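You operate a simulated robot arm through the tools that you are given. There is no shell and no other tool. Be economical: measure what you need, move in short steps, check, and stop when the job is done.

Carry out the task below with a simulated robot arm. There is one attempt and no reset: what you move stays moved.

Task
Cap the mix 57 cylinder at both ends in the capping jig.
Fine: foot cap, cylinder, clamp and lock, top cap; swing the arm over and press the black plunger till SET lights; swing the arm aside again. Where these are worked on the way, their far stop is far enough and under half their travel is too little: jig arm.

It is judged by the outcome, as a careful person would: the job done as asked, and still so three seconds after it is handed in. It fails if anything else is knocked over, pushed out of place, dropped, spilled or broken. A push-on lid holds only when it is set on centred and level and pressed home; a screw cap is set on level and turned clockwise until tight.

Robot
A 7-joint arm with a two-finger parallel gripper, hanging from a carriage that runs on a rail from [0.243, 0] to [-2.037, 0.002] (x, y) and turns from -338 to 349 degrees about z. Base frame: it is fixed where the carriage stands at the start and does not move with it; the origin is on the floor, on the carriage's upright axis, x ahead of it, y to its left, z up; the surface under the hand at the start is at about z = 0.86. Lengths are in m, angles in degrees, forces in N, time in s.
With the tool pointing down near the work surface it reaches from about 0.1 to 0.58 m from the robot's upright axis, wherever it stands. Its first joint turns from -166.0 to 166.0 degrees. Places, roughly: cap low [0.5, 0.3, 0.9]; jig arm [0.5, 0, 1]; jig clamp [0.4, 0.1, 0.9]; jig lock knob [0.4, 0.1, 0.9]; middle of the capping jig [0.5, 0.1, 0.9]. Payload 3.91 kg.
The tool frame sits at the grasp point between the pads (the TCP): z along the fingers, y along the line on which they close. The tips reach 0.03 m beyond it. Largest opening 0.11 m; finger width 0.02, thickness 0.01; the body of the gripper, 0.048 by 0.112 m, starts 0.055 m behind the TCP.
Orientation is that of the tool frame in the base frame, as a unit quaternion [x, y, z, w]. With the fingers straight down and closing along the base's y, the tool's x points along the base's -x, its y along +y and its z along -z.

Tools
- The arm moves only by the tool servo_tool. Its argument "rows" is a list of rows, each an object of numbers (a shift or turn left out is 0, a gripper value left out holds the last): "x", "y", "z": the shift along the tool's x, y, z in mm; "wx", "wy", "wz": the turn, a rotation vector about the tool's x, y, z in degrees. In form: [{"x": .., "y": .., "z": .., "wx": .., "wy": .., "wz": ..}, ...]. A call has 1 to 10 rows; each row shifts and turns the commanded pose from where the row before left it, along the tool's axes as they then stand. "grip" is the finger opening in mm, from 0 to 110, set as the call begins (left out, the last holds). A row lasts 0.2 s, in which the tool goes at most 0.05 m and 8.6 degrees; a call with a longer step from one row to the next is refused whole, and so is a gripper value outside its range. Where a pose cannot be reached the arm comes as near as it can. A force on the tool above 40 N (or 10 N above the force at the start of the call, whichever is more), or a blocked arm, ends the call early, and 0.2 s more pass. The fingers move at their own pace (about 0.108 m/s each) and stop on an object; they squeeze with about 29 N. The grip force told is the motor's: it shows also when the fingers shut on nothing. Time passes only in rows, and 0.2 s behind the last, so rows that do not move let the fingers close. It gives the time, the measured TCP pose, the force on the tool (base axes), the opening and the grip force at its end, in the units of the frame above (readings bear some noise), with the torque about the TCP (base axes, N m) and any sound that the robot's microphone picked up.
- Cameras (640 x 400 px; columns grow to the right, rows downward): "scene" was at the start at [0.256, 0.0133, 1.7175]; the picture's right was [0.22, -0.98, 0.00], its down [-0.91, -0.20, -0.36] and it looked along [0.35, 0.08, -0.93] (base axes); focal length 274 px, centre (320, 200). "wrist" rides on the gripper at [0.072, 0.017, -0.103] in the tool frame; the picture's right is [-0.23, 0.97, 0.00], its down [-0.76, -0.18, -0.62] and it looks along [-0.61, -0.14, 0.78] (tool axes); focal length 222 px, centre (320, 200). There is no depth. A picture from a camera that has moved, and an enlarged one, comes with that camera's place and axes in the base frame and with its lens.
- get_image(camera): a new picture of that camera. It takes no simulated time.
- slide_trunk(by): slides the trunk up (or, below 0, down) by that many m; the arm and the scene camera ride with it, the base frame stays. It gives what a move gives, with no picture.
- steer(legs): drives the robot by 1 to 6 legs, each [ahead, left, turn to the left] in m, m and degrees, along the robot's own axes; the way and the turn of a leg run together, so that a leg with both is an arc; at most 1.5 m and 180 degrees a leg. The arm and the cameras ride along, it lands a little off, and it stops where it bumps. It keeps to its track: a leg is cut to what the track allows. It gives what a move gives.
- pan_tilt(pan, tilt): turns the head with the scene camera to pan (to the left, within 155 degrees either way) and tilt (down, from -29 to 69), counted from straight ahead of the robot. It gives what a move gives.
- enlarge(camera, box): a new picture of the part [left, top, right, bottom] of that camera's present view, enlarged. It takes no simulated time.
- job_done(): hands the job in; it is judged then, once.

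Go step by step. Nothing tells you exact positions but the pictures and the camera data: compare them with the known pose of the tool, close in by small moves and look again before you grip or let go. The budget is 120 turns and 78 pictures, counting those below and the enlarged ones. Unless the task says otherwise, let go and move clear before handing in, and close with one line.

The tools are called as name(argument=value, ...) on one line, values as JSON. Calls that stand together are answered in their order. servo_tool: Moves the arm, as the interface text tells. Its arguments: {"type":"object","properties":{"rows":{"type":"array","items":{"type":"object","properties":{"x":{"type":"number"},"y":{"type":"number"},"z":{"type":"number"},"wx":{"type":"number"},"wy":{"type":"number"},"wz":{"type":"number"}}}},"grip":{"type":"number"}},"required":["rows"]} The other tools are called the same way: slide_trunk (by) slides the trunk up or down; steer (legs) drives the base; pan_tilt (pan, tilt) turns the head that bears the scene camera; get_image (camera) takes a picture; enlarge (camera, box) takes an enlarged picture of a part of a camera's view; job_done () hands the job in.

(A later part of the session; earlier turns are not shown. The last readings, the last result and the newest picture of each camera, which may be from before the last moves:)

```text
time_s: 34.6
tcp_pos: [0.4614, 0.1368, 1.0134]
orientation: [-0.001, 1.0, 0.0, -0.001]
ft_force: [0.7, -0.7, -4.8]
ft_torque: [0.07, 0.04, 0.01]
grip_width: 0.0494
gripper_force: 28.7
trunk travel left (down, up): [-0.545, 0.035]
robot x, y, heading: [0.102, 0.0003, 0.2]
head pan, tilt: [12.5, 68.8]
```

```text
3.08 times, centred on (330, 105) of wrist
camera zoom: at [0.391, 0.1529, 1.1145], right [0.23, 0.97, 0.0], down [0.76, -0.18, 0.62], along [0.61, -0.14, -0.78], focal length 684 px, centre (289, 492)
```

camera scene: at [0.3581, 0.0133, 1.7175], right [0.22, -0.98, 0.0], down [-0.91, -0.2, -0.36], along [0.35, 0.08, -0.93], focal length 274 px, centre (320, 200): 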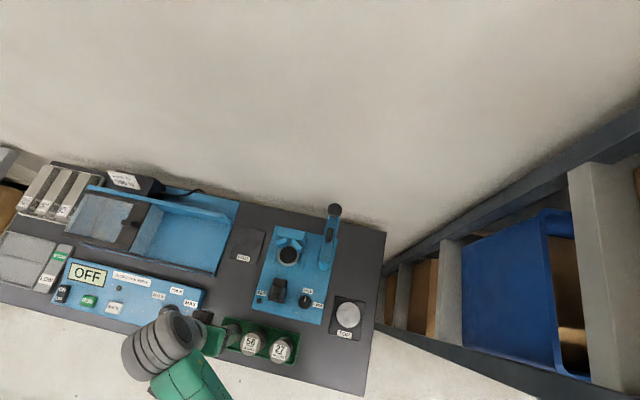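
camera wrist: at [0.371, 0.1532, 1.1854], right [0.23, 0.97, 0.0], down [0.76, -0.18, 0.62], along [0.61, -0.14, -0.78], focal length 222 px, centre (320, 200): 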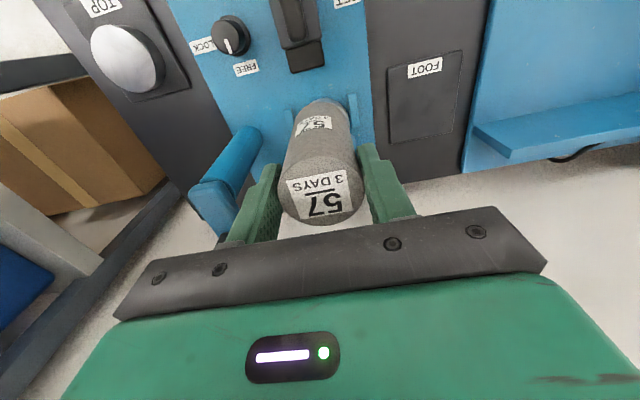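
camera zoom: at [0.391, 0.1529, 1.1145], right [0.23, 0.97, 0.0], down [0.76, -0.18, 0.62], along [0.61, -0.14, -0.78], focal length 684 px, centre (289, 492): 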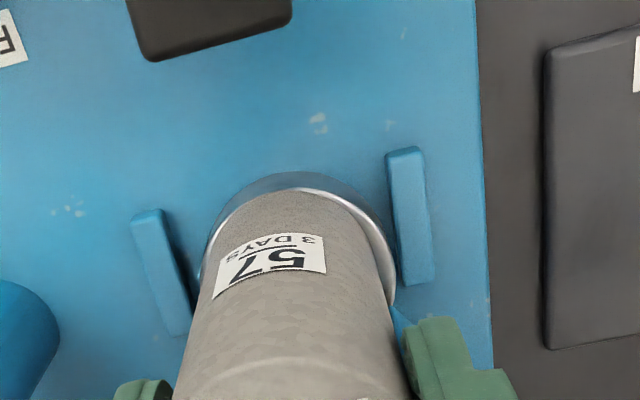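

Cylinder must go +x about 10 mm. The lower end is at V height, so I slide it gently until the V touches.

servo_tool(rows=[{"x": -3, "y": 0.5}, {"x": -3}, {"x": -2}, {}])

enlarge(camera="wrist", box=[240, 40, 420, 170])

```text
time_s: 35.6
tcp_pos: [0.4695, 0.139, 1.011]
orientation: [-0.001, 1.0, -0.001, -0.002]
ft_force: [-2.4, -1.0, -5.2]
ft_torque: [0.0, 0.18, 0.02]
grip_width: 0.0499
gripper_force: 28.4
trunk travel left (down, up): [-0.545, 0.035]
robot x, y, heading: [0.1012, -0.0017, -0.0]
head pan, tilt: [12.5, 68.8]
```

```text
3.08 times, centred on (330, 105) of wrist
camera zoom: at [0.3994, 0.1543, 1.1139], right [0.23, 0.97, 0.0], down [0.76, -0.18, 0.62], along [0.6, -0.14, -0.78], focal length 684 px, centre (289, 492)
```

zoom: 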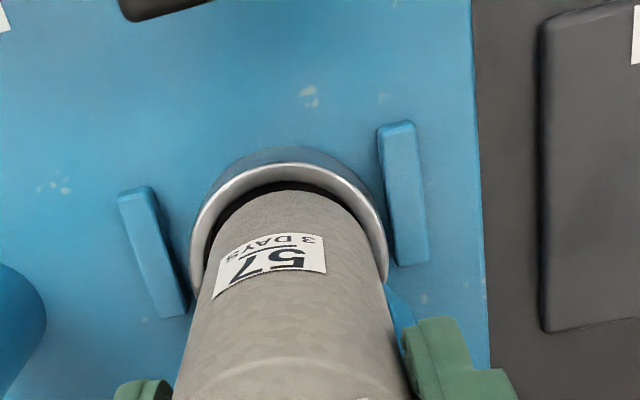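

Light contact with the V at TCP x≈0.469. Back off 1 mm and lower until just over the rim.

servo_tool(rows=[{"x": 1.5}, {"z": 8}, {"z": 7}, {}])

enlarge(camera="wrist", box=[260, 40, 380, 130])

```text
time_s: 36.6
tcp_pos: [0.4691, 0.1387, 0.9962]
orientation: [0.0, 1.0, -0.001, 0.0]
ft_force: [-0.1, -0.2, -3.8]
ft_torque: [-0.02, 0.04, 0.02]
grip_width: 0.0494
gripper_force: 29.5
trunk travel left (down, up): [-0.545, 0.035]
robot x, y, heading: [0.1027, -0.0012, 0.1]
head pan, tilt: [12.5, 68.8]
```

```text
4.44 times, centred on (320, 85) of wrist
camera zoom: at [0.3985, 0.1541, 1.0999], right [0.23, 0.97, 0.0], down [0.76, -0.18, 0.62], along [0.61, -0.14, -0.78], focal length 987 px, centre (320, 711)
```

zoom: 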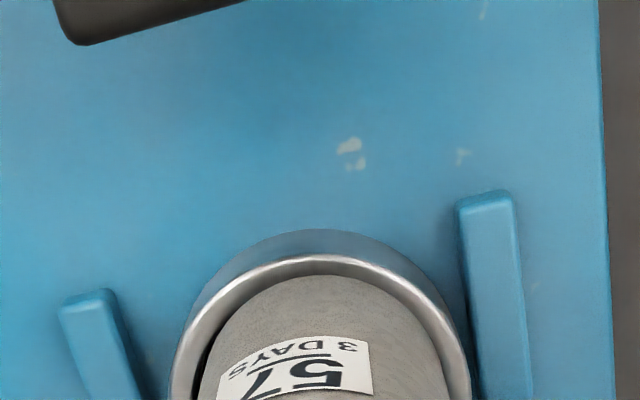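

servo_tool(rows=[{"x": -0.7, "y": -1}, {"z": 3}, {"z": 3}, {}])

enlarge(camera="wrist", box=[260, 40, 380, 130])

```text
time_s: 37.6
tcp_pos: [0.47, 0.1378, 0.9911]
orientation: [0.0, 1.0, 0.0, -0.002]
ft_force: [-0.1, 0.5, -4.5]
ft_torque: [0.04, 0.05, 0.03]
grip_width: 0.0496
gripper_force: 29.0
trunk travel left (down, up): [-0.545, 0.035]
robot x, y, heading: [0.0987, -0.0022, 0.2]
head pan, tilt: [12.5, 68.8]
```

```text
4.44 times, centred on (320, 85) of wrist
camera zoom: at [0.3985, 0.153, 1.0937], right [0.23, 0.97, 0.0], down [0.76, -0.18, 0.62], along [0.61, -0.14, -0.78], focal length 987 px, centre (320, 711)
```

zoom: 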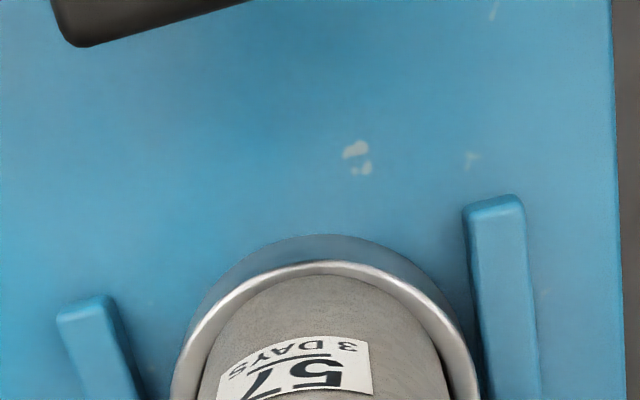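

Looks concentric with no contact force; continue down in small steps.

servo_tool(rows=[{"z": 2}, {"z": 2}, {"z": 2}, {"z": 2}])

enlarge(camera="wrist", box=[260, 40, 380, 130])

```text
time_s: 38.6
tcp_pos: [0.472, 0.1371, 0.9843]
orientation: [-0.001, 1.0, 0.0, 0.001]
ft_force: [-0.6, -4.3, 26.0]
ft_torque: [0.21, 0.11, 0.06]
grip_width: 0.0499
gripper_force: 28.3
trunk travel left (down, up): [-0.545, 0.035]
robot x, y, heading: [0.0996, -0.0005, 0.1]
head pan, tilt: [12.5, 68.8]
```

```text
4.44 times, centred on (320, 85) of wrist
camera zoom: at [0.4013, 0.153, 1.0871], right [0.23, 0.97, 0.0], down [0.76, -0.18, 0.62], along [0.61, -0.14, -0.78], focal length 987 px, centre (320, 711)
```

zoom: 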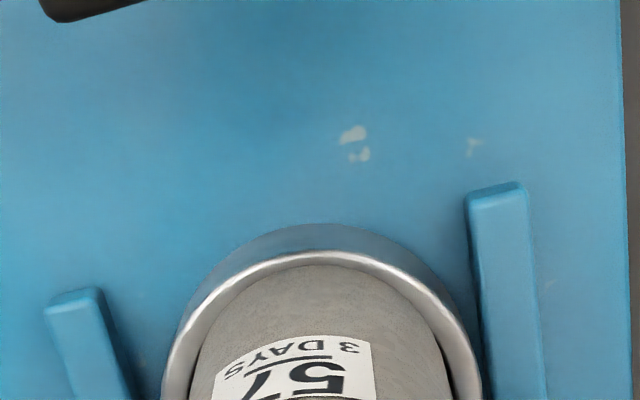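

The edge seems to rest on the near (-x) rim; lift 2 mm, shift +x 1.2 mm, and retry.

servo_tool(rows=[{"z": -3}, {"x": -1.2}, {}])

servo_tool(rows=[{"z": 2}, {"z": 2}, {}])

enlarge(camera="wrist", box=[270, 80, 370, 150])

```text
time_s: 39.4
tcp_pos: [0.4703, 0.1368, 0.9855]
orientation: [0.0, 1.0, -0.001, 0.0]
ft_force: [0.6, 0.7, -5.1]
ft_torque: [0.01, 0.01, 0.01]
grip_width: 0.0496
gripper_force: 29.1
trunk travel left (down, up): [-0.545, 0.035]
robot x, y, heading: [0.1022, 0.0, 0.1]
head pan, tilt: [12.5, 68.8]
```

```text
time_s: 40.2
tcp_pos: [0.4739, 0.1374, 0.9817]
orientation: [-0.001, 1.0, 0.0, 0.0]
ft_force: [-4.8, -2.2, 25.9]
ft_torque: [0.55, 0.1, 0.05]
grip_width: 0.0499
gripper_force: 29.1
trunk travel left (down, up): [-0.545, 0.035]
robot x, y, heading: [0.1011, -0.0018, -0.1]
head pan, tilt: [12.5, 68.8]
```

```text
5.71 times, centred on (320, 115) of wrist
camera zoom: at [0.4028, 0.1525, 1.0853], right [0.23, 0.97, 0.0], down [0.76, -0.18, 0.62], along [0.61, -0.14, -0.78], focal length 1269 px, centre (320, 686)
```

zoom: 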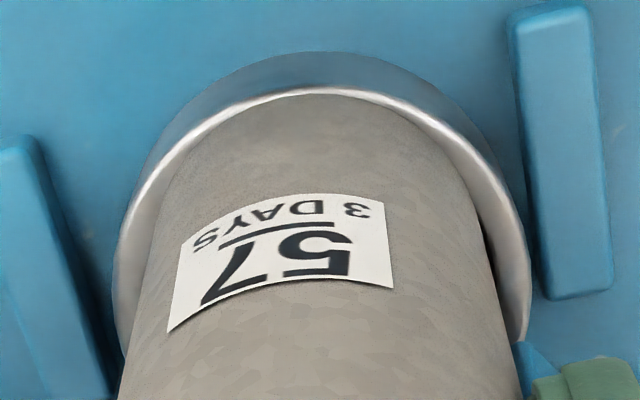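

Still overlapping the near rim. Lift and check whether there is still room in +x before the V.

servo_tool(rows=[{"z": -4}, {}, {"x": -1}, {"x": -1}, {}])

enlarge(camera="wrist", box=[270, 80, 370, 150])

```text
time_s: 41.4
tcp_pos: [0.4734, 0.137, 0.986]
orientation: [0.0, 1.0, 0.0, -0.001]
ft_force: [-0.7, 0.3, -5.1]
ft_torque: [-0.01, 0.02, -0.01]
grip_width: 0.0496
gripper_force: 28.8
trunk travel left (down, up): [-0.545, 0.035]
robot x, y, heading: [0.1007, 0.0016, 0.2]
head pan, tilt: [12.5, 68.8]
```

```text
5.71 times, centred on (320, 115) of wrist
camera zoom: at [0.4022, 0.1522, 1.0887], right [0.23, 0.97, 0.0], down [0.76, -0.18, 0.62], along [0.61, -0.14, -0.78], focal length 1269 px, centre (320, 686)
```

zoom: 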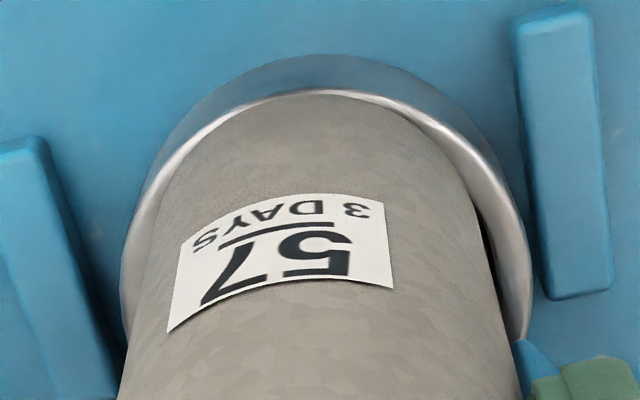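

No V contact yet; keep going +x with slight +y.

servo_tool(rows=[{"x": -1.5, "y": 0.7}, {"x": -1.5}, {}])

enlarge(camera="wrist", box=[270, 80, 370, 150])

```text
time_s: 42.2
tcp_pos: [0.4741, 0.1381, 0.9855]
orientation: [-0.001, 1.0, 0.0, -0.002]
ft_force: [-9.0, -3.4, -1.3]
ft_torque: [-0.05, 0.22, 0.02]
grip_width: 0.0498
gripper_force: 28.9
trunk travel left (down, up): [-0.545, 0.035]
robot x, y, heading: [0.1034, -0.0004, 0.1]
head pan, tilt: [12.5, 68.8]
```

```text
5.71 times, centred on (320, 115) of wrist
camera zoom: at [0.4037, 0.1528, 1.0882], right [0.23, 0.97, 0.0], down [0.77, -0.18, 0.62], along [0.6, -0.14, -0.79], focal length 1269 px, centre (320, 686)
```

zoom: 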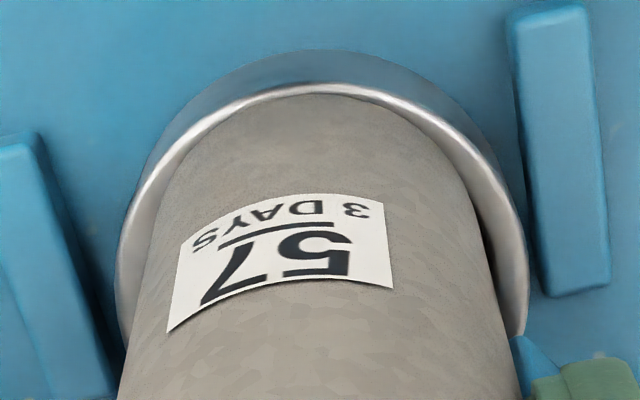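

V contact now at TCP x≈0.4745; the cap is ~2 mm too far in. I press lightly and drag the cap in -x.

servo_tool(rows=[{"x": 1.5}, {"z": 2}, {"z": 1.5}, {"z": 1}])

servo_tool(rows=[{"x": 1.5}, {"x": 1.5}, {"x": 1.5}, {"x": 1.5}, {"x": 1.5}])

enlarge(camera="wrist", box=[270, 80, 370, 150])

```text
time_s: 43.2
tcp_pos: [0.4756, 0.1379, 0.9828]
orientation: [-0.001, 1.0, 0.0, -0.001]
ft_force: [-12.8, -8.8, 21.9]
ft_torque: [0.32, 0.2, 0.0]
grip_width: 0.0497
gripper_force: 28.9
trunk travel left (down, up): [-0.545, 0.035]
robot x, y, heading: [0.1003, -0.0, -0.1]
head pan, tilt: [12.5, 68.8]
```

```text
time_s: 44.4
tcp_pos: [0.4709, 0.139, 0.9827]
orientation: [-0.001, 1.0, 0.002, 0.002]
ft_force: [6.0, 0.0, 8.8]
ft_torque: [0.36, -0.5, -0.11]
grip_width: 0.0496
gripper_force: 28.8
trunk travel left (down, up): [-0.545, 0.035]
robot x, y, heading: [0.1043, 0.0045, -0.2]
head pan, tilt: [12.5, 68.8]
```

```text
5.71 times, centred on (320, 115) of wrist
camera zoom: at [0.3987, 0.1541, 1.0852], right [0.23, 0.97, 0.0], down [0.76, -0.18, 0.62], along [0.61, -0.14, -0.78], focal length 1269 px, centre (320, 686)
```

zoom: 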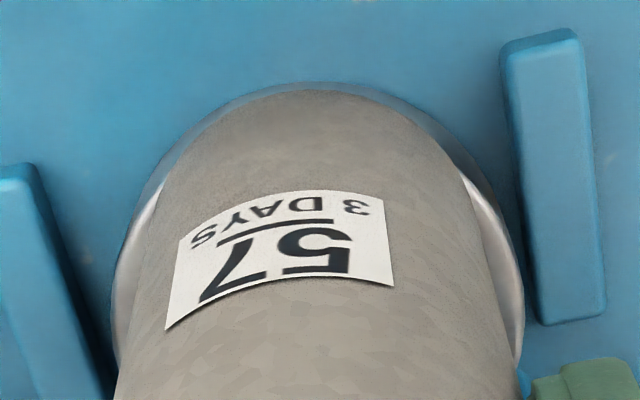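

Dragging slid over. Instead I tilt the cylinder 5° (top toward -x) so its near lower edge can drop inside the cap and pull it out.

servo_tool(rows=[{"z": -7}, {"x": 4}, {"wy": -5}, {}])

enlarge(camera="wrist", box=[270, 60, 370, 150])

```text
time_s: 45.4
tcp_pos: [0.4638, 0.1384, 0.9894]
orientation: [0.0, 0.999, 0.0, 0.042]
ft_force: [0.9, -0.5, -4.5]
ft_torque: [0.0, 0.01, 0.03]
grip_width: 0.0497
gripper_force: 28.9
trunk travel left (down, up): [-0.545, 0.035]
robot x, y, heading: [0.1009, -0.0004, -0.0]
head pan, tilt: [12.5, 68.8]
```

```text
4.44 times, centred on (320, 105) of wrist
camera zoom: at [0.3832, 0.1539, 1.0851], right [0.22, 0.97, 0.02], down [0.71, -0.18, 0.69], along [0.67, -0.14, -0.73], focal length 987 px, centre (320, 622)
```

zoom: 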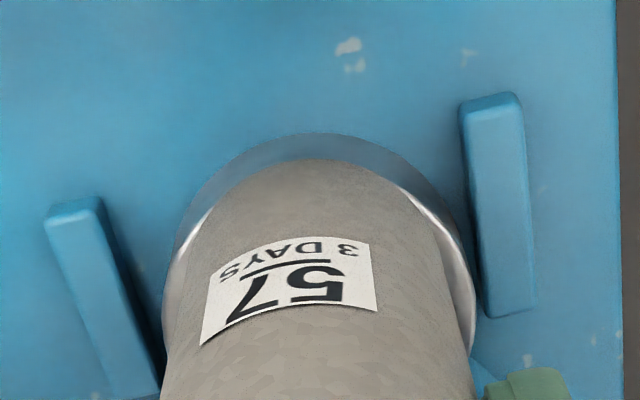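

servo_tool(rows=[{"x": -2}, {"x": -2}, {}])

servo_tool(rows=[{"x": -1}, {"x": -1}, {}])

enlarge(camera="wrist", box=[270, 60, 370, 150])

```text
time_s: 46.2
tcp_pos: [0.4689, 0.1392, 0.9896]
orientation: [-0.001, 0.999, 0.001, 0.043]
ft_force: [0.0, 0.2, -4.0]
ft_torque: [0.01, -0.02, -0.03]
grip_width: 0.0497
gripper_force: 29.5
trunk travel left (down, up): [-0.545, 0.035]
robot x, y, heading: [0.1013, -0.0012, 0.0]
head pan, tilt: [12.5, 68.8]
```

```text
time_s: 47.0
tcp_pos: [0.4704, 0.1372, 0.9894]
orientation: [-0.001, 0.999, 0.0, 0.042]
ft_force: [-0.4, 0.4, -4.0]
ft_torque: [0.03, -0.01, 0.0]
grip_width: 0.0499
gripper_force: 28.6
trunk travel left (down, up): [-0.545, 0.035]
robot x, y, heading: [0.1017, -0.002, -0.1]
head pan, tilt: [12.5, 68.8]
```

```text
4.44 times, centred on (320, 105) of wrist
camera zoom: at [0.3893, 0.1532, 1.0855], right [0.22, 0.97, 0.02], down [0.71, -0.18, 0.69], along [0.67, -0.14, -0.73], focal length 987 px, centre (320, 622)
```

zoom: 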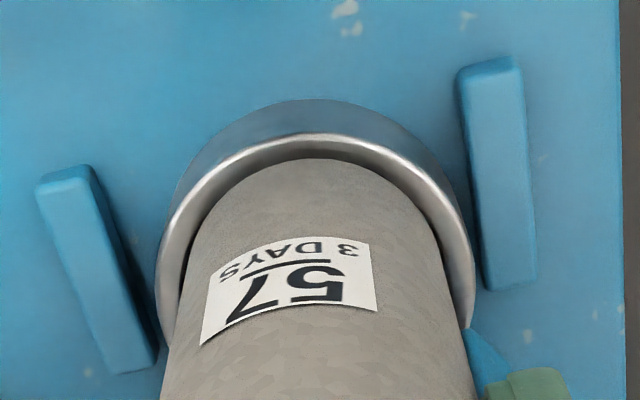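

The near lower edge is now clear inside the rim. Lower.

servo_tool(rows=[{"z": 2}, {"z": 2}, {"z": 2}, {}])

enlarge(camera="wrist", box=[270, 60, 370, 150])

```text
time_s: 48.0
tcp_pos: [0.4705, 0.1389, 0.9831]
orientation: [0.0, 0.999, 0.0, 0.043]
ft_force: [-0.5, -0.9, -1.6]
ft_torque: [-0.05, 0.11, 0.03]
grip_width: 0.0497
gripper_force: 28.6
trunk travel left (down, up): [-0.545, 0.035]
robot x, y, heading: [0.1034, -0.0026, -0.2]
head pan, tilt: [12.5, 68.8]
```

```text
4.44 times, centred on (320, 105) of wrist
camera zoom: at [0.39, 0.1536, 1.079], right [0.22, 0.97, 0.02], down [0.71, -0.18, 0.69], along [0.67, -0.14, -0.73], focal length 987 px, centre (320, 622)
```

zoom: 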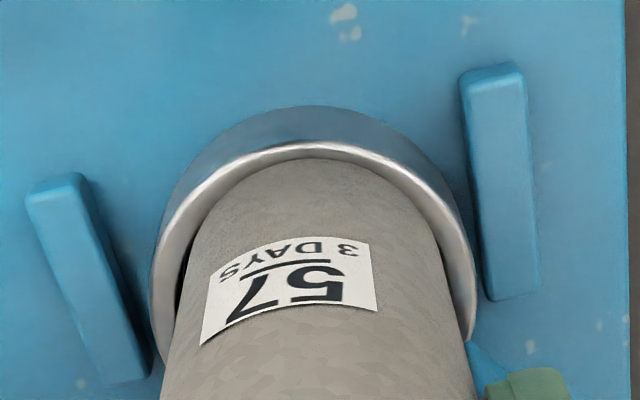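

servo_tool(rows=[{"y": -0.5, "z": 1.5}, {"z": 1}, {}])

servo_tool(rows=[{"wy": 1.5}, {"wy": 1.5}, {}])

enlarge(camera="wrist", box=[270, 60, 370, 150])

```text
time_s: 48.8
tcp_pos: [0.4726, 0.1371, 0.9818]
orientation: [0.0, 0.999, 0.001, 0.043]
ft_force: [-2.0, 1.4, 23.3]
ft_torque: [0.13, 0.49, 0.06]
grip_width: 0.0498
gripper_force: 29.3
trunk travel left (down, up): [-0.545, 0.035]
robot x, y, heading: [0.1022, -0.0022, 0.2]
head pan, tilt: [12.5, 68.8]
```

```text
time_s: 49.6
tcp_pos: [0.4736, 0.1378, 0.9813]
orientation: [-0.001, 1.0, 0.0, 0.018]
ft_force: [6.2, -1.8, 11.4]
ft_torque: [0.28, -0.52, -0.15]
grip_width: 0.0501
gripper_force: 29.2
trunk travel left (down, up): [-0.545, 0.035]
robot x, y, heading: [0.0994, -0.0003, 0.1]
head pan, tilt: [12.5, 68.8]
```

```text
4.44 times, centred on (320, 105) of wrist
camera zoom: at [0.3979, 0.1534, 1.0814], right [0.23, 0.97, 0.01], down [0.74, -0.18, 0.65], along [0.63, -0.14, -0.76], focal length 987 px, centre (320, 622)
```

zoom: 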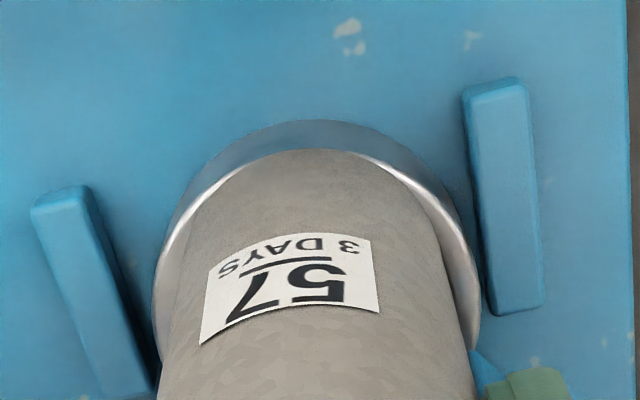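

The cap and cylinder are a close fit, and the cap sits ~3–4 mm too far in. I'll lift, tilt ~12° so the near edge reaches well inside the cap, and pull it back.

servo_tool(rows=[{"z": -6}, {"z": -8}, {"x": 10}, {"x": 11}, {"wy": -5}, {"wy": -5}, {}])

enlarge(camera="wrist", box=[260, 60, 380, 160])

```text
time_s: 51.2
tcp_pos: [0.4503, 0.138, 0.9936]
orientation: [-0.001, 0.995, 0.001, 0.104]
ft_force: [-0.6, 0.3, -5.1]
ft_torque: [0.03, 0.01, 0.02]
grip_width: 0.0501
gripper_force: 29.1
trunk travel left (down, up): [-0.545, 0.035]
robot x, y, heading: [0.1011, -0.001, -0.1]
head pan, tilt: [12.5, 68.8]
```

```text
4.00 times, centred on (320, 110) of wrist
camera zoom: at [0.3582, 0.1538, 1.0792], right [0.22, 0.97, 0.05], down [0.62, -0.18, 0.77], along [0.76, -0.14, -0.64], focal length 888 px, centre (320, 560)
```

zoom: 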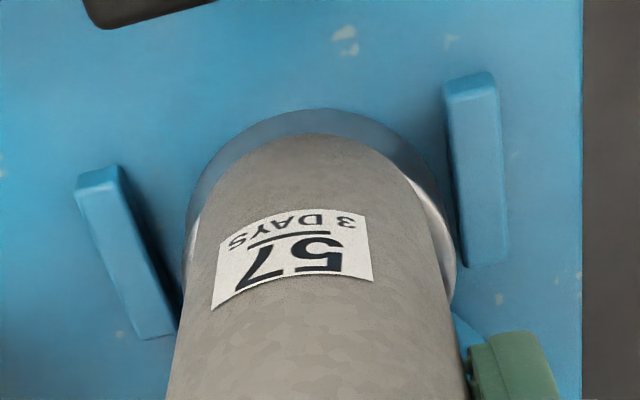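

servo_tool(rows=[{"x": -3, "z": 0.6}, {"x": -3, "z": 0.6}, {"x": -2, "z": 0.4}, {}])

enlarge(camera="wrist", box=[260, 60, 380, 160])

```text
time_s: 52.2
tcp_pos: [0.457, 0.1381, 0.9944]
orientation: [-0.002, 0.995, 0.0, 0.103]
ft_force: [0.0, 0.7, -4.0]
ft_torque: [0.04, 0.03, 0.02]
grip_width: 0.0498
gripper_force: 28.8
trunk travel left (down, up): [-0.545, 0.035]
robot x, y, heading: [0.1036, -0.0008, -0.1]
head pan, tilt: [12.5, 68.8]
```

```text
4.00 times, centred on (320, 110) of wrist
camera zoom: at [0.366, 0.1535, 1.0789], right [0.22, 0.97, 0.05], down [0.62, -0.18, 0.77], along [0.76, -0.14, -0.64], focal length 888 px, centre (320, 560)
```

zoom: 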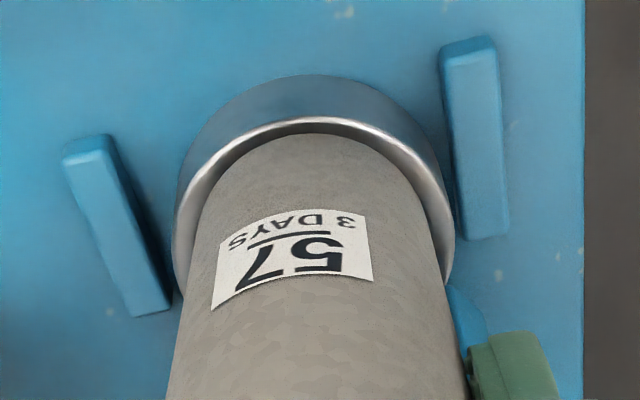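

Near edge is inside the cap's outline. Move +1.5 mm x and descend ~12 mm vertically.

servo_tool(rows=[{"x": -1.5, "z": 0.3}, {"x": 0.8, "z": 4}, {"x": 0.8, "z": 4}, {}])

enlarge(camera="wrist", box=[260, 60, 380, 160])

```text
time_s: 53.2
tcp_pos: [0.4602, 0.1389, 0.9881]
orientation: [-0.001, 0.995, 0.0, 0.104]
ft_force: [-0.1, 0.3, -3.3]
ft_torque: [-0.03, 0.02, -0.02]
grip_width: 0.0494
gripper_force: 28.9
trunk travel left (down, up): [-0.545, 0.035]
robot x, y, heading: [0.1052, -0.0023, 0.1]
head pan, tilt: [12.5, 68.8]
```

```text
4.00 times, centred on (320, 110) of wrist
camera zoom: at [0.3675, 0.1538, 1.0721], right [0.22, 0.97, 0.05], down [0.62, -0.18, 0.77], along [0.75, -0.14, -0.64], focal length 888 px, centre (320, 560)
```

zoom: 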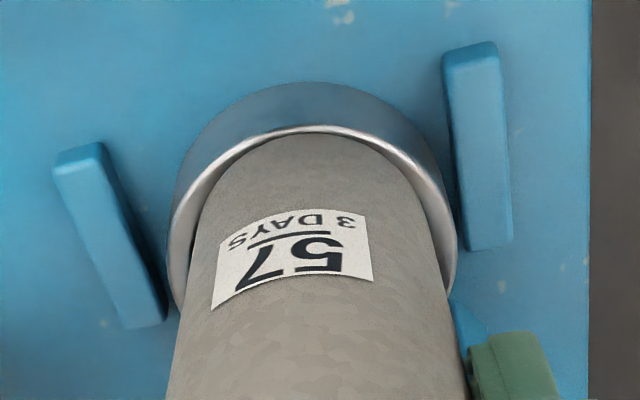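

servo_tool(rows=[{"x": -1.5, "z": 0.3}, {"x": 0.6, "z": 3}, {"x": 0.6, "z": 3}, {}])

enlarge(camera="wrist", box=[260, 60, 380, 160])

```text
time_s: 54.2
tcp_pos: [0.4638, 0.1392, 0.9819]
orientation: [-0.001, 0.994, 0.001, 0.106]
ft_force: [3.3, -1.6, 24.3]
ft_torque: [-0.16, 0.29, 0.02]
grip_width: 0.0499
gripper_force: 28.6
trunk travel left (down, up): [-0.545, 0.035]
robot x, y, heading: [0.1023, 0.002, 0.2]
head pan, tilt: [12.5, 68.8]
```

```text
4.00 times, centred on (320, 110) of wrist
camera zoom: at [0.3725, 0.1535, 1.0661], right [0.22, 0.97, 0.05], down [0.61, -0.18, 0.77], along [0.76, -0.14, -0.64], focal length 888 px, centre (320, 560)
```

zoom: 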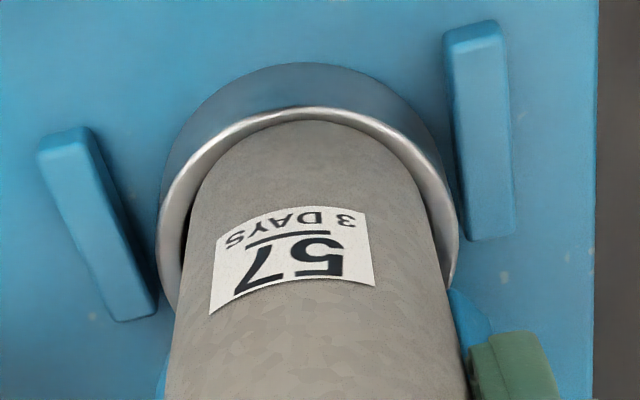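

Near edge is ~4 mm in. Centre in y slightly and pull the cap in -x.

servo_tool(rows=[{"z": -0.7, "y": -0.8}, {"x": 1.5, "z": -0.3}, {"x": 1.5, "z": -0.3}, {"x": 1.5, "z": -0.3}, {"x": 1.5, "z": -0.3}, {}])

enlarge(camera="wrist", box=[260, 60, 380, 160])

```text
time_s: 55.6
tcp_pos: [0.4554, 0.1376, 0.9806]
orientation: [-0.001, 0.995, 0.0, 0.104]
ft_force: [4.8, -0.9, 5.0]
ft_torque: [-0.14, -0.24, 0.05]
grip_width: 0.0496
gripper_force: 29.0
trunk travel left (down, up): [-0.545, 0.035]
robot x, y, heading: [0.1055, -0.0016, -0.1]
head pan, tilt: [12.5, 68.8]
```

```text
4.00 times, centred on (320, 110) of wrist
camera zoom: at [0.3637, 0.152, 1.0659], right [0.22, 0.97, 0.05], down [0.62, -0.18, 0.77], along [0.76, -0.14, -0.64], focal length 888 px, centre (320, 560)
```

zoom: 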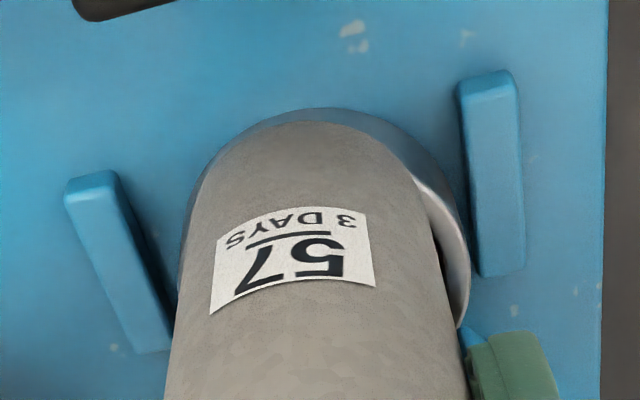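

It slid over again without moving the cap — maybe the cap has settled in a locating recess. I'll lift clear, straighten and look at the cap.

servo_tool(rows=[{"x": -4, "z": -20}, {"x": -4, "z": -20}, {"x": -4, "z": -20}, {"wy": 6}, {"wy": 6}, {"x": 15}, {"x": 15}, {}])

enlarge(camera="wrist", box=[220, 60, 440, 220])

```text
time_s: 57.4
tcp_pos: [0.4253, 0.1376, 1.041]
orientation: [-0.001, 1.0, 0.0, -0.001]
ft_force: [0.1, -1.4, -4.2]
ft_torque: [-0.01, -0.03, -0.03]
grip_width: 0.0494
gripper_force: 29.2
trunk travel left (down, up): [-0.545, 0.035]
robot x, y, heading: [0.1015, -0.0004, -0.3]
head pan, tilt: [12.5, 68.8]
```

```text
2.50 times, centred on (330, 140) of wrist
camera zoom: at [0.3535, 0.1526, 1.1439], right [0.23, 0.97, 0.0], down [0.76, -0.18, 0.62], along [0.61, -0.14, -0.78], focal length 555 px, centre (295, 350)
```

zoom: 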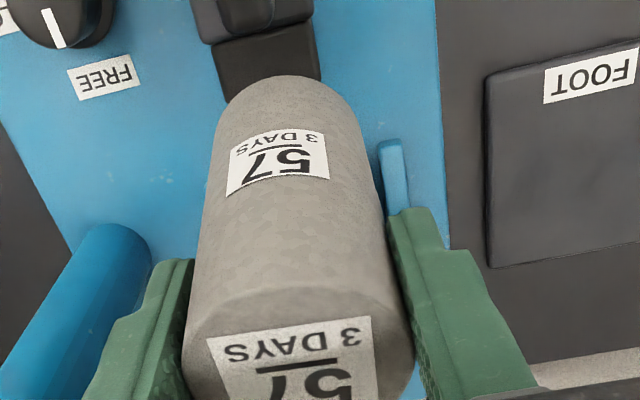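

Move the cylinder aside (still held, over the tray side) to see the cap and V with the scene camera.

servo_tool(rows=[{"z": -20}, {"x": 35, "y": 25}, {"x": 35, "y": 25}, {"x": 35, "y": 25}, {"x": 35, "y": 25}])

enlarge(camera="scene", box=[265, 205, 335, 255])

```text
time_s: 58.6
tcp_pos: [0.2839, 0.2356, 1.0636]
orientation: [-0.001, 1.0, 0.0, 0.0]
ft_force: [0.6, -0.3, -5.0]
ft_torque: [0.03, 0.02, -0.03]
grip_width: 0.0495
gripper_force: 28.5
trunk travel left (down, up): [-0.545, 0.035]
robot x, y, heading: [0.1033, -0.0004, 0.2]
head pan, tilt: [12.5, 68.8]
```

```text
8.00 times, centred on (300, 230) of scene
camera zoom: at [0.3581, 0.0132, 1.8375], right [0.22, -0.98, 0.0], down [-0.91, -0.2, -0.36], along [0.35, 0.08, -0.93], focal length 2194 px, centre (480, -40)
```

zoom: 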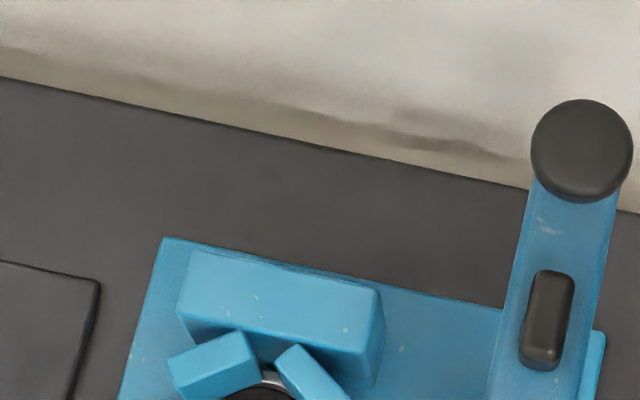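

Box was slightly off; shift down.

enlarge(camera="scene", box=[270, 230, 334, 280])

```text
8.00 times, centred on (302, 255) of scene
camera zoom: at [0.3581, 0.0132, 1.8375], right [0.22, -0.98, 0.0], down [-0.91, -0.2, -0.36], along [0.35, 0.08, -0.93], focal length 2194 px, centre (464, -240)
```

zoom: 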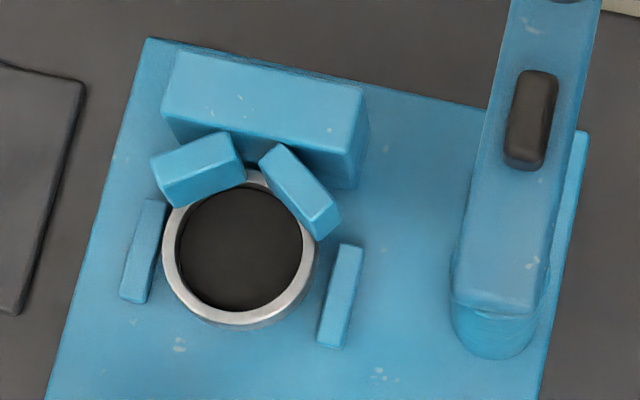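

The cap looks well placed relative to the V with ~1.7 mm clearance; but comparing pictures, the cylinder seems to have rotated in my grip. Check it.

get_image(camera="wrist")

```text
20 pictures are left
camera wrist: at [0.2111, 0.2512, 1.1667], right [0.23, 0.97, 0.0], down [0.76, -0.18, 0.62], along [0.61, -0.14, -0.78], focal length 222 px, centre (320, 200)
```

wrist: 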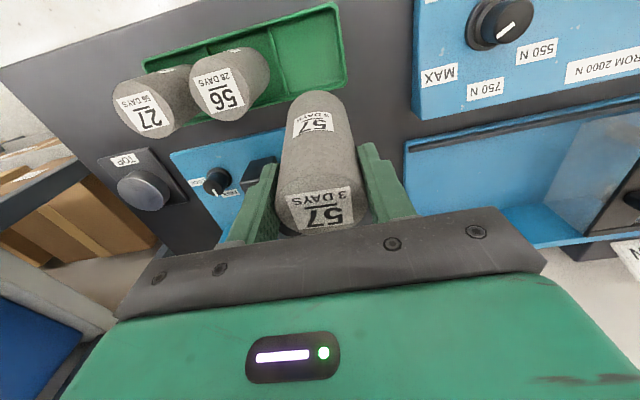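

The cylinder has rotated ~10° in the grip (bottom toward -x). I'll put it back in its tray slot upright (counter-tilting the hand) and regrip it squarely.

servo_tool(rows=[{"wy": -5}, {"wy": -5}, {"x": 26, "y": -2, "z": -4.6}, {"x": 26, "y": -1, "z": -4.6}, {"x": 5, "z": 29.5}, {"x": 3.4, "z": 19.5}, {}])

get_image(camera="wrist")

```text
time_s: 60.2
tcp_pos: [0.2308, 0.2324, 1.0132]
orientation: [-0.001, 0.996, 0.001, 0.086]
ft_force: [0.0, 0.5, -3.9]
ft_torque: [0.03, 0.01, 0.0]
grip_width: 0.0498
gripper_force: 29.3
trunk travel left (down, up): [-0.545, 0.035]
robot x, y, heading: [0.1028, -0.0016, 0.1]
head pan, tilt: [12.5, 68.8]
```

```text
19 pictures are left
camera wrist: at [0.1419, 0.247, 1.1017], right [0.22, 0.97, 0.04], down [0.64, -0.18, 0.74], along [0.73, -0.14, -0.67], focal length 222 px, centre (320, 200)
```

wrist: 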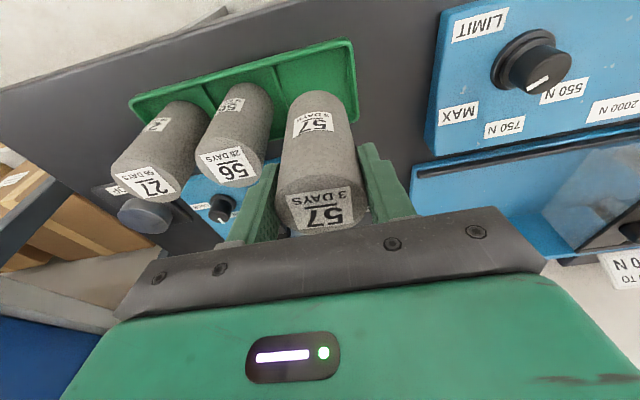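

servo_tool(rows=[{"wy": -3}, {"x": 4.5, "z": 19.5}, {"x": 4.2, "z": 18.5}, {}])

servo_tool(rows=[{"x": 0.6, "z": 3}, {"x": 0.6, "z": 3}, {}])

get_image(camera="wrist")

```text
time_s: 61.2
tcp_pos: [0.2316, 0.232, 0.974]
orientation: [-0.001, 0.994, 0.0, 0.112]
ft_force: [0.2, 0.2, -3.6]
ft_torque: [0.01, 0.03, 0.03]
grip_width: 0.0495
gripper_force: 29.1
trunk travel left (down, up): [-0.545, 0.035]
robot x, y, heading: [0.1026, 0.0, 0.0]
head pan, tilt: [12.5, 68.8]
```

```text
time_s: 62.0
tcp_pos: [0.2294, 0.2336, 0.9676]
orientation: [0.0, 0.994, -0.001, 0.112]
ft_force: [0.1, -0.2, -4.8]
ft_torque: [-0.01, -0.01, -0.01]
grip_width: 0.0499
gripper_force: 28.8
trunk travel left (down, up): [-0.545, 0.035]
robot x, y, heading: [0.1023, 0.0041, -0.0]
head pan, tilt: [12.5, 68.8]
```

```text
18 pictures are left
camera wrist: at [0.1369, 0.2489, 1.0516], right [0.22, 0.97, 0.05], down [0.6, -0.18, 0.78], along [0.77, -0.14, -0.63], focal length 222 px, centre (320, 200)
```

wrist: 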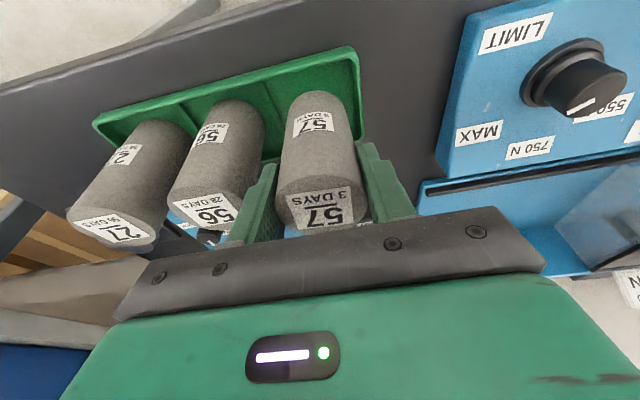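

servo_tool(rows=[{"x": 0.5, "z": 2}, {"x": 0.5, "z": 2}, {}])

servo_tool(rows=[{"x": 0.5, "z": 2}, {"x": 0.5, "z": 2}, {}])

```text
time_s: 62.8
tcp_pos: [0.2303, 0.2336, 0.9636]
orientation: [-0.001, 0.994, 0.0, 0.113]
ft_force: [0.0, -0.6, -4.4]
ft_torque: [0.01, 0.0, 0.0]
grip_width: 0.0496
gripper_force: 28.8
trunk travel left (down, up): [-0.545, 0.035]
robot x, y, heading: [0.1032, 0.0018, 0.0]
head pan, tilt: [12.5, 68.8]
```

```text
time_s: 63.6
tcp_pos: [0.2306, 0.2332, 0.9596]
orientation: [-0.001, 0.994, 0.0, 0.112]
ft_force: [-0.2, -0.9, -4.7]
ft_torque: [0.02, 0.02, -0.01]
grip_width: 0.0497
gripper_force: 28.8
trunk travel left (down, up): [-0.545, 0.035]
robot x, y, heading: [0.1022, -0.0006, 0.1]
head pan, tilt: [12.5, 68.8]
```

servo_tool(rows=[{"x": 0.5, "z": 2}, {"x": 0.5, "z": 2}, {}])

servo_tool(rows=[{"x": 0.5, "z": 2}, {"x": 0.5, "z": 2}, {}])

```text
time_s: 64.4
tcp_pos: [0.2305, 0.234, 0.955]
orientation: [-0.001, 0.994, 0.0, 0.113]
ft_force: [-0.3, -0.6, -5.0]
ft_torque: [0.01, 0.01, 0.04]
grip_width: 0.0495
gripper_force: 29.0
trunk travel left (down, up): [-0.545, 0.035]
robot x, y, heading: [0.101, 0.0045, -0.0]
head pan, tilt: [12.5, 68.8]
```

```text
time_s: 65.2
tcp_pos: [0.2314, 0.2345, 0.9518]
orientation: [0.0, 0.994, 0.001, 0.113]
ft_force: [-2.4, -1.6, 19.1]
ft_torque: [-0.22, 0.64, 0.03]
grip_width: 0.0498
gripper_force: 29.4
trunk travel left (down, up): [-0.545, 0.035]
robot x, y, heading: [0.1084, -0.0006, 0.2]
head pan, tilt: [12.5, 68.8]
```

Contact with the tray floor. Ease off, open, straighten the hand and look.

servo_tool(rows=[{"x": -0.1, "z": -1}, {}, {}], grip=62)

servo_tool(rows=[{"x": -2, "z": -8}, {"wy": 6.5}, {"wy": 6.5}, {}])

enlarge(camera="wrist", box=[200, 40, 460, 240])

```text
time_s: 66.0
tcp_pos: [0.2304, 0.2328, 0.9517]
orientation: [-0.001, 0.994, 0.0, 0.112]
ft_force: [-0.6, -0.7, 0.9]
ft_torque: [-0.01, 0.01, 0.03]
grip_width: 0.0618
gripper_force: 0.1
trunk travel left (down, up): [-0.545, 0.035]
robot x, y, heading: [0.1011, 0.0023, -0.1]
head pan, tilt: [12.5, 68.8]
```

```text
time_s: 67.0
tcp_pos: [0.2298, 0.2337, 0.959]
orientation: [0.0, 1.0, 0.0, -0.002]
ft_force: [-0.2, 0.1, 1.2]
ft_torque: [-0.02, 0.0, 0.0]
grip_width: 0.0619
gripper_force: 0.0
trunk travel left (down, up): [-0.545, 0.035]
robot x, y, heading: [0.1047, 0.0006, -0.2]
head pan, tilt: [12.5, 68.8]
```

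```text
2.00 times, centred on (330, 140) of wrist
camera zoom: at [0.1592, 0.2492, 1.0626], right [0.23, 0.97, 0.0], down [0.76, -0.18, 0.62], along [0.6, -0.14, -0.78], focal length 444 px, centre (300, 320)
```

zoom: 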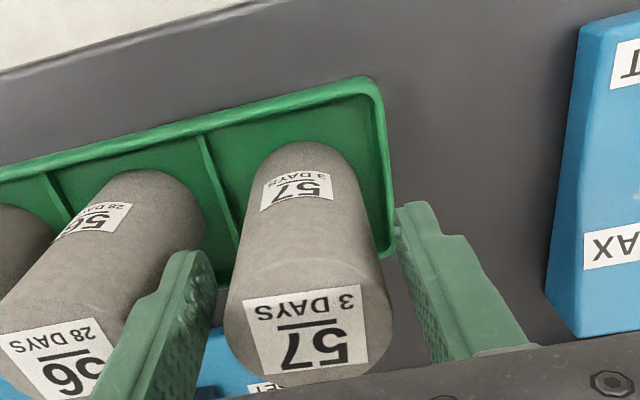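

Upright in its slot at ≈(0.241, 0.233); my earlier grip was ~9 mm off axis. Regrip only 3 mm off axis.

servo_tool(rows=[{"x": -4}, {"x": -4}, {"z": 1}, {}])

servo_tool(rows=[{}, {}, {}], grip=0)

enlarge(camera="wrist", box=[200, 40, 460, 240])

```text
time_s: 68.0
tcp_pos: [0.2386, 0.2334, 0.9595]
orientation: [-0.001, 1.0, 0.0, -0.001]
ft_force: [-0.1, -0.5, 0.6]
ft_torque: [0.04, -0.03, -0.02]
grip_width: 0.0621
gripper_force: 0.1
trunk travel left (down, up): [-0.545, 0.035]
robot x, y, heading: [0.1018, -0.0008, -0.1]
head pan, tilt: [12.5, 68.8]
```

```text
time_s: 68.8
tcp_pos: [0.24, 0.2334, 0.9594]
orientation: [-0.001, 1.0, 0.001, -0.002]
ft_force: [0.6, 1.7, -0.3]
ft_torque: [-0.02, -0.02, 0.01]
grip_width: 0.0498
gripper_force: 29.1
trunk travel left (down, up): [-0.545, 0.035]
robot x, y, heading: [0.1036, -0.0025, -0.1]
head pan, tilt: [12.5, 68.8]
```

```text
2.00 times, centred on (330, 140) of wrist
camera zoom: at [0.1672, 0.249, 1.0624], right [0.23, 0.97, 0.0], down [0.76, -0.18, 0.62], along [0.61, -0.14, -0.78], focal length 444 px, centre (300, 320)
```

zoom: 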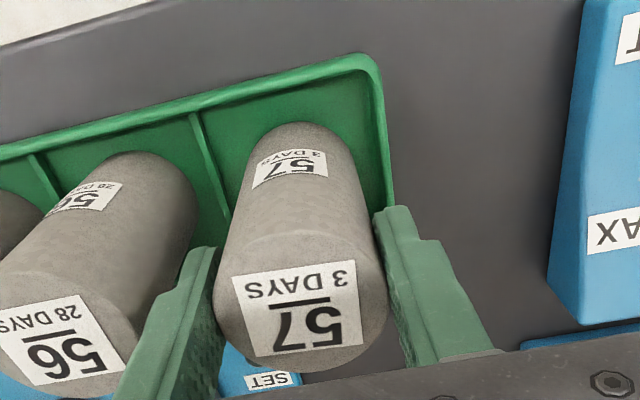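

Good grip. Lift and carry to just in front of the V, then lower to just above the rim.

servo_tool(rows=[{"z": -35}, {"z": -40}, {"z": -35}, {"x": -35, "y": -16}, {"x": -35, "y": -16}, {"x": -35, "y": -16}, {"x": -35, "y": -16}, {"x": -30, "y": -16}, {"x": -30, "y": -16}, {"x": -30}])

servo_tool(rows=[{}, {"z": 25}, {"z": 25}, {"z": 15}, {}])

```text
time_s: 71.0
tcp_pos: [0.4679, 0.1374, 1.0692]
orientation: [0.0, 1.0, 0.0, -0.002]
ft_force: [-0.5, 0.3, -4.7]
ft_torque: [-0.02, -0.03, -0.01]
grip_width: 0.0497
gripper_force: 28.8
trunk travel left (down, up): [-0.545, 0.035]
robot x, y, heading: [0.1046, 0.0013, 0.0]
head pan, tilt: [12.5, 68.8]
```

```text
time_s: 72.2
tcp_pos: [0.4689, 0.1373, 1.0035]
orientation: [-0.001, 1.0, 0.0, 0.0]
ft_force: [1.3, -0.7, -4.4]
ft_torque: [-0.01, 0.02, -0.03]
grip_width: 0.0495
gripper_force: 29.2
trunk travel left (down, up): [-0.545, 0.035]
robot x, y, heading: [0.1029, -0.0002, 0.1]
head pan, tilt: [12.5, 68.8]
```

servo_tool(rows=[{"x": -2.5, "z": 4}, {"x": -2.5, "z": 4}, {"x": -2, "z": 2}, {}])

enlarge(camera="wrist", box=[265, 80, 375, 160])

```text
time_s: 73.2
tcp_pos: [0.474, 0.1371, 0.9924]
orientation: [0.0, 1.0, 0.0, -0.003]
ft_force: [-10.4, -6.1, -0.4]
ft_torque: [-0.15, 0.31, -0.01]
grip_width: 0.0497
gripper_force: 29.2
trunk travel left (down, up): [-0.545, 0.035]
robot x, y, heading: [0.1028, 0.0008, -0.1]
head pan, tilt: [12.5, 68.8]
```

```text
5.00 times, centred on (320, 120) of wrist
camera zoom: at [0.4024, 0.1522, 1.0947], right [0.23, 0.97, 0.0], down [0.77, -0.18, 0.62], along [0.6, -0.14, -0.79], focal length 1111 px, centre (320, 600)
```

zoom: 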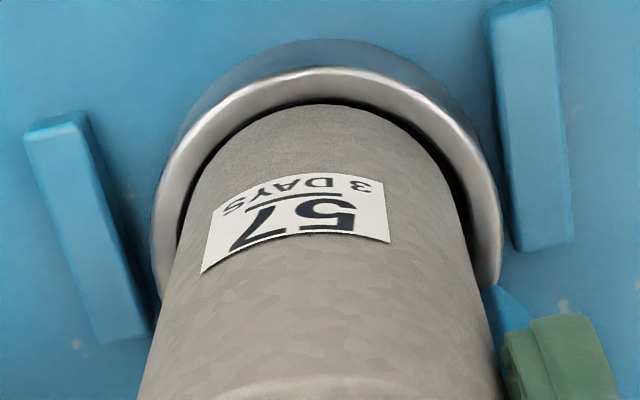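

Now concentric within clearance; V just touches. Back off 1.5 mm and descend gently.

servo_tool(rows=[{"x": 2}, {"z": 3}, {"z": 3}, {}])

servo_tool(rows=[{"z": 2}, {"z": 2}, {}])

enlarge(camera="wrist", box=[265, 80, 375, 160])

```text
time_s: 74.2
tcp_pos: [0.4737, 0.1377, 0.9885]
orientation: [-0.001, 1.0, 0.001, 0.0]
ft_force: [-8.2, -9.6, 25.2]
ft_torque: [-0.12, 0.16, 0.05]
grip_width: 0.0495
gripper_force: 29.2
trunk travel left (down, up): [-0.545, 0.035]
robot x, y, heading: [0.1037, -0.0031, 0.1]
head pan, tilt: [12.5, 68.8]
```

```text
time_s: 75.0
tcp_pos: [0.4758, 0.137, 0.9831]
orientation: [-0.001, 1.0, 0.0, 0.0]
ft_force: [-1.0, -9.2, 26.3]
ft_torque: [0.11, 0.13, -0.01]
grip_width: 0.0496
gripper_force: 29.1
trunk travel left (down, up): [-0.545, 0.035]
robot x, y, heading: [0.1026, 0.0006, 0.1]
head pan, tilt: [12.5, 68.8]
```

```text
5.00 times, centred on (320, 120) of wrist
camera zoom: at [0.4034, 0.1527, 1.086], right [0.23, 0.97, 0.0], down [0.76, -0.18, 0.62], along [0.61, -0.14, -0.78], focal length 1111 px, centre (320, 600)
```

zoom: 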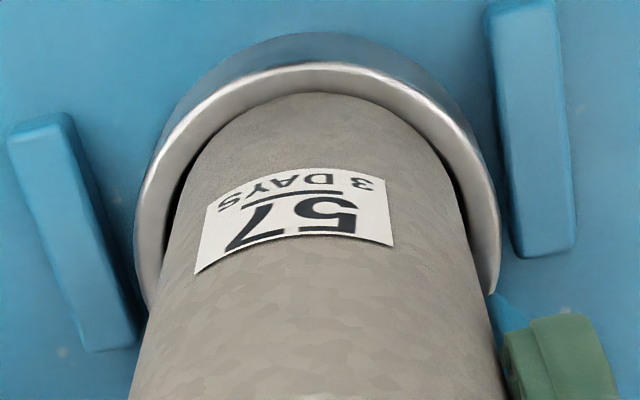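

servo_tool(rows=[{"z": -4}, {"x": 1.5, "y": -0.7}, {}])

servo_tool(rows=[{"z": 2}, {"z": 1.5}, {}])

servo_tool(rows=[{"z": 1.5}, {}])

```text
time_s: 75.8
tcp_pos: [0.4709, 0.1378, 0.9873]
orientation: [-0.001, 1.0, 0.0, -0.001]
ft_force: [0.6, 0.0, -4.6]
ft_torque: [0.0, -0.01, 0.01]
grip_width: 0.0496
gripper_force: 28.6
trunk travel left (down, up): [-0.545, 0.035]
robot x, y, heading: [0.1007, 0.0014, 0.0]
head pan, tilt: [12.5, 68.8]
```

```text
time_s: 76.6
tcp_pos: [0.4713, 0.1381, 0.9842]
orientation: [-0.001, 1.0, 0.001, -0.001]
ft_force: [0.1, 0.1, -4.4]
ft_torque: [-0.02, -0.02, 0.02]
grip_width: 0.0493
gripper_force: 29.1
trunk travel left (down, up): [-0.545, 0.035]
robot x, y, heading: [0.1033, -0.0008, 0.1]
head pan, tilt: [12.5, 68.8]
```

```text
time_s: 77.2
tcp_pos: [0.4724, 0.1382, 0.9827]
orientation: [-0.001, 1.0, 0.0, -0.001]
ft_force: [-4.8, -2.1, 12.1]
ft_torque: [-0.46, 0.78, -0.03]
grip_width: 0.0498
gripper_force: 29.0
trunk travel left (down, up): [-0.545, 0.035]
robot x, y, heading: [0.1014, -0.002, -0.1]
head pan, tilt: [12.5, 68.8]
```

Torque shows the contact is at the (-x,-y) edge; shift +x 1, +y 0.4 and retry.

servo_tool(rows=[{"z": -2.5}, {"x": -1, "y": 0.4}, {}, {"z": 2}, {"z": 1}, {}])

servo_tool(rows=[{"z": 1}, {}])

```text
time_s: 78.6
tcp_pos: [0.4737, 0.1371, 0.9818]
orientation: [-0.001, 1.0, 0.001, -0.001]
ft_force: [-0.3, 0.1, -4.5]
ft_torque: [0.0, 0.01, 0.02]
grip_width: 0.0494
gripper_force: 29.2
trunk travel left (down, up): [-0.545, 0.035]
robot x, y, heading: [0.1034, 0.004, 0.1]
head pan, tilt: [12.5, 68.8]
```

```text
time_s: 79.2
tcp_pos: [0.4742, 0.1392, 0.9807]
orientation: [0.0, 1.0, 0.001, -0.001]
ft_force: [0.6, 0.1, -4.4]
ft_torque: [0.01, -0.04, -0.01]
grip_width: 0.0496
gripper_force: 28.6
trunk travel left (down, up): [-0.545, 0.035]
robot x, y, heading: [0.1032, -0.0011, 0.0]
head pan, tilt: [12.5, 68.8]
```

Lower than before with no contact – it is entering. Continue down.

servo_tool(rows=[{"z": 1.5}, {"z": 1.5}, {}])

servo_tool(rows=[{"z": 2}, {"z": 2}, {}])

```text
time_s: 80.0
tcp_pos: [0.4739, 0.1384, 0.9793]
orientation: [-0.001, 1.0, 0.0, -0.002]
ft_force: [0.3, 0.8, -4.2]
ft_torque: [-0.02, 0.0, -0.01]
grip_width: 0.0496
gripper_force: 28.7
trunk travel left (down, up): [-0.545, 0.035]
robot x, y, heading: [0.1012, -0.0005, 0.2]
head pan, tilt: [12.5, 68.8]
```

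```text
time_s: 80.8
tcp_pos: [0.4734, 0.1374, 0.9733]
orientation: [-0.001, 1.0, 0.0, -0.001]
ft_force: [-3.3, -1.6, 6.5]
ft_torque: [-0.12, 0.09, -0.04]
grip_width: 0.0498
gripper_force: 28.8
trunk travel left (down, up): [-0.545, 0.035]
robot x, y, heading: [0.1022, 0.0001, 0.2]
head pan, tilt: [12.5, 68.8]
```

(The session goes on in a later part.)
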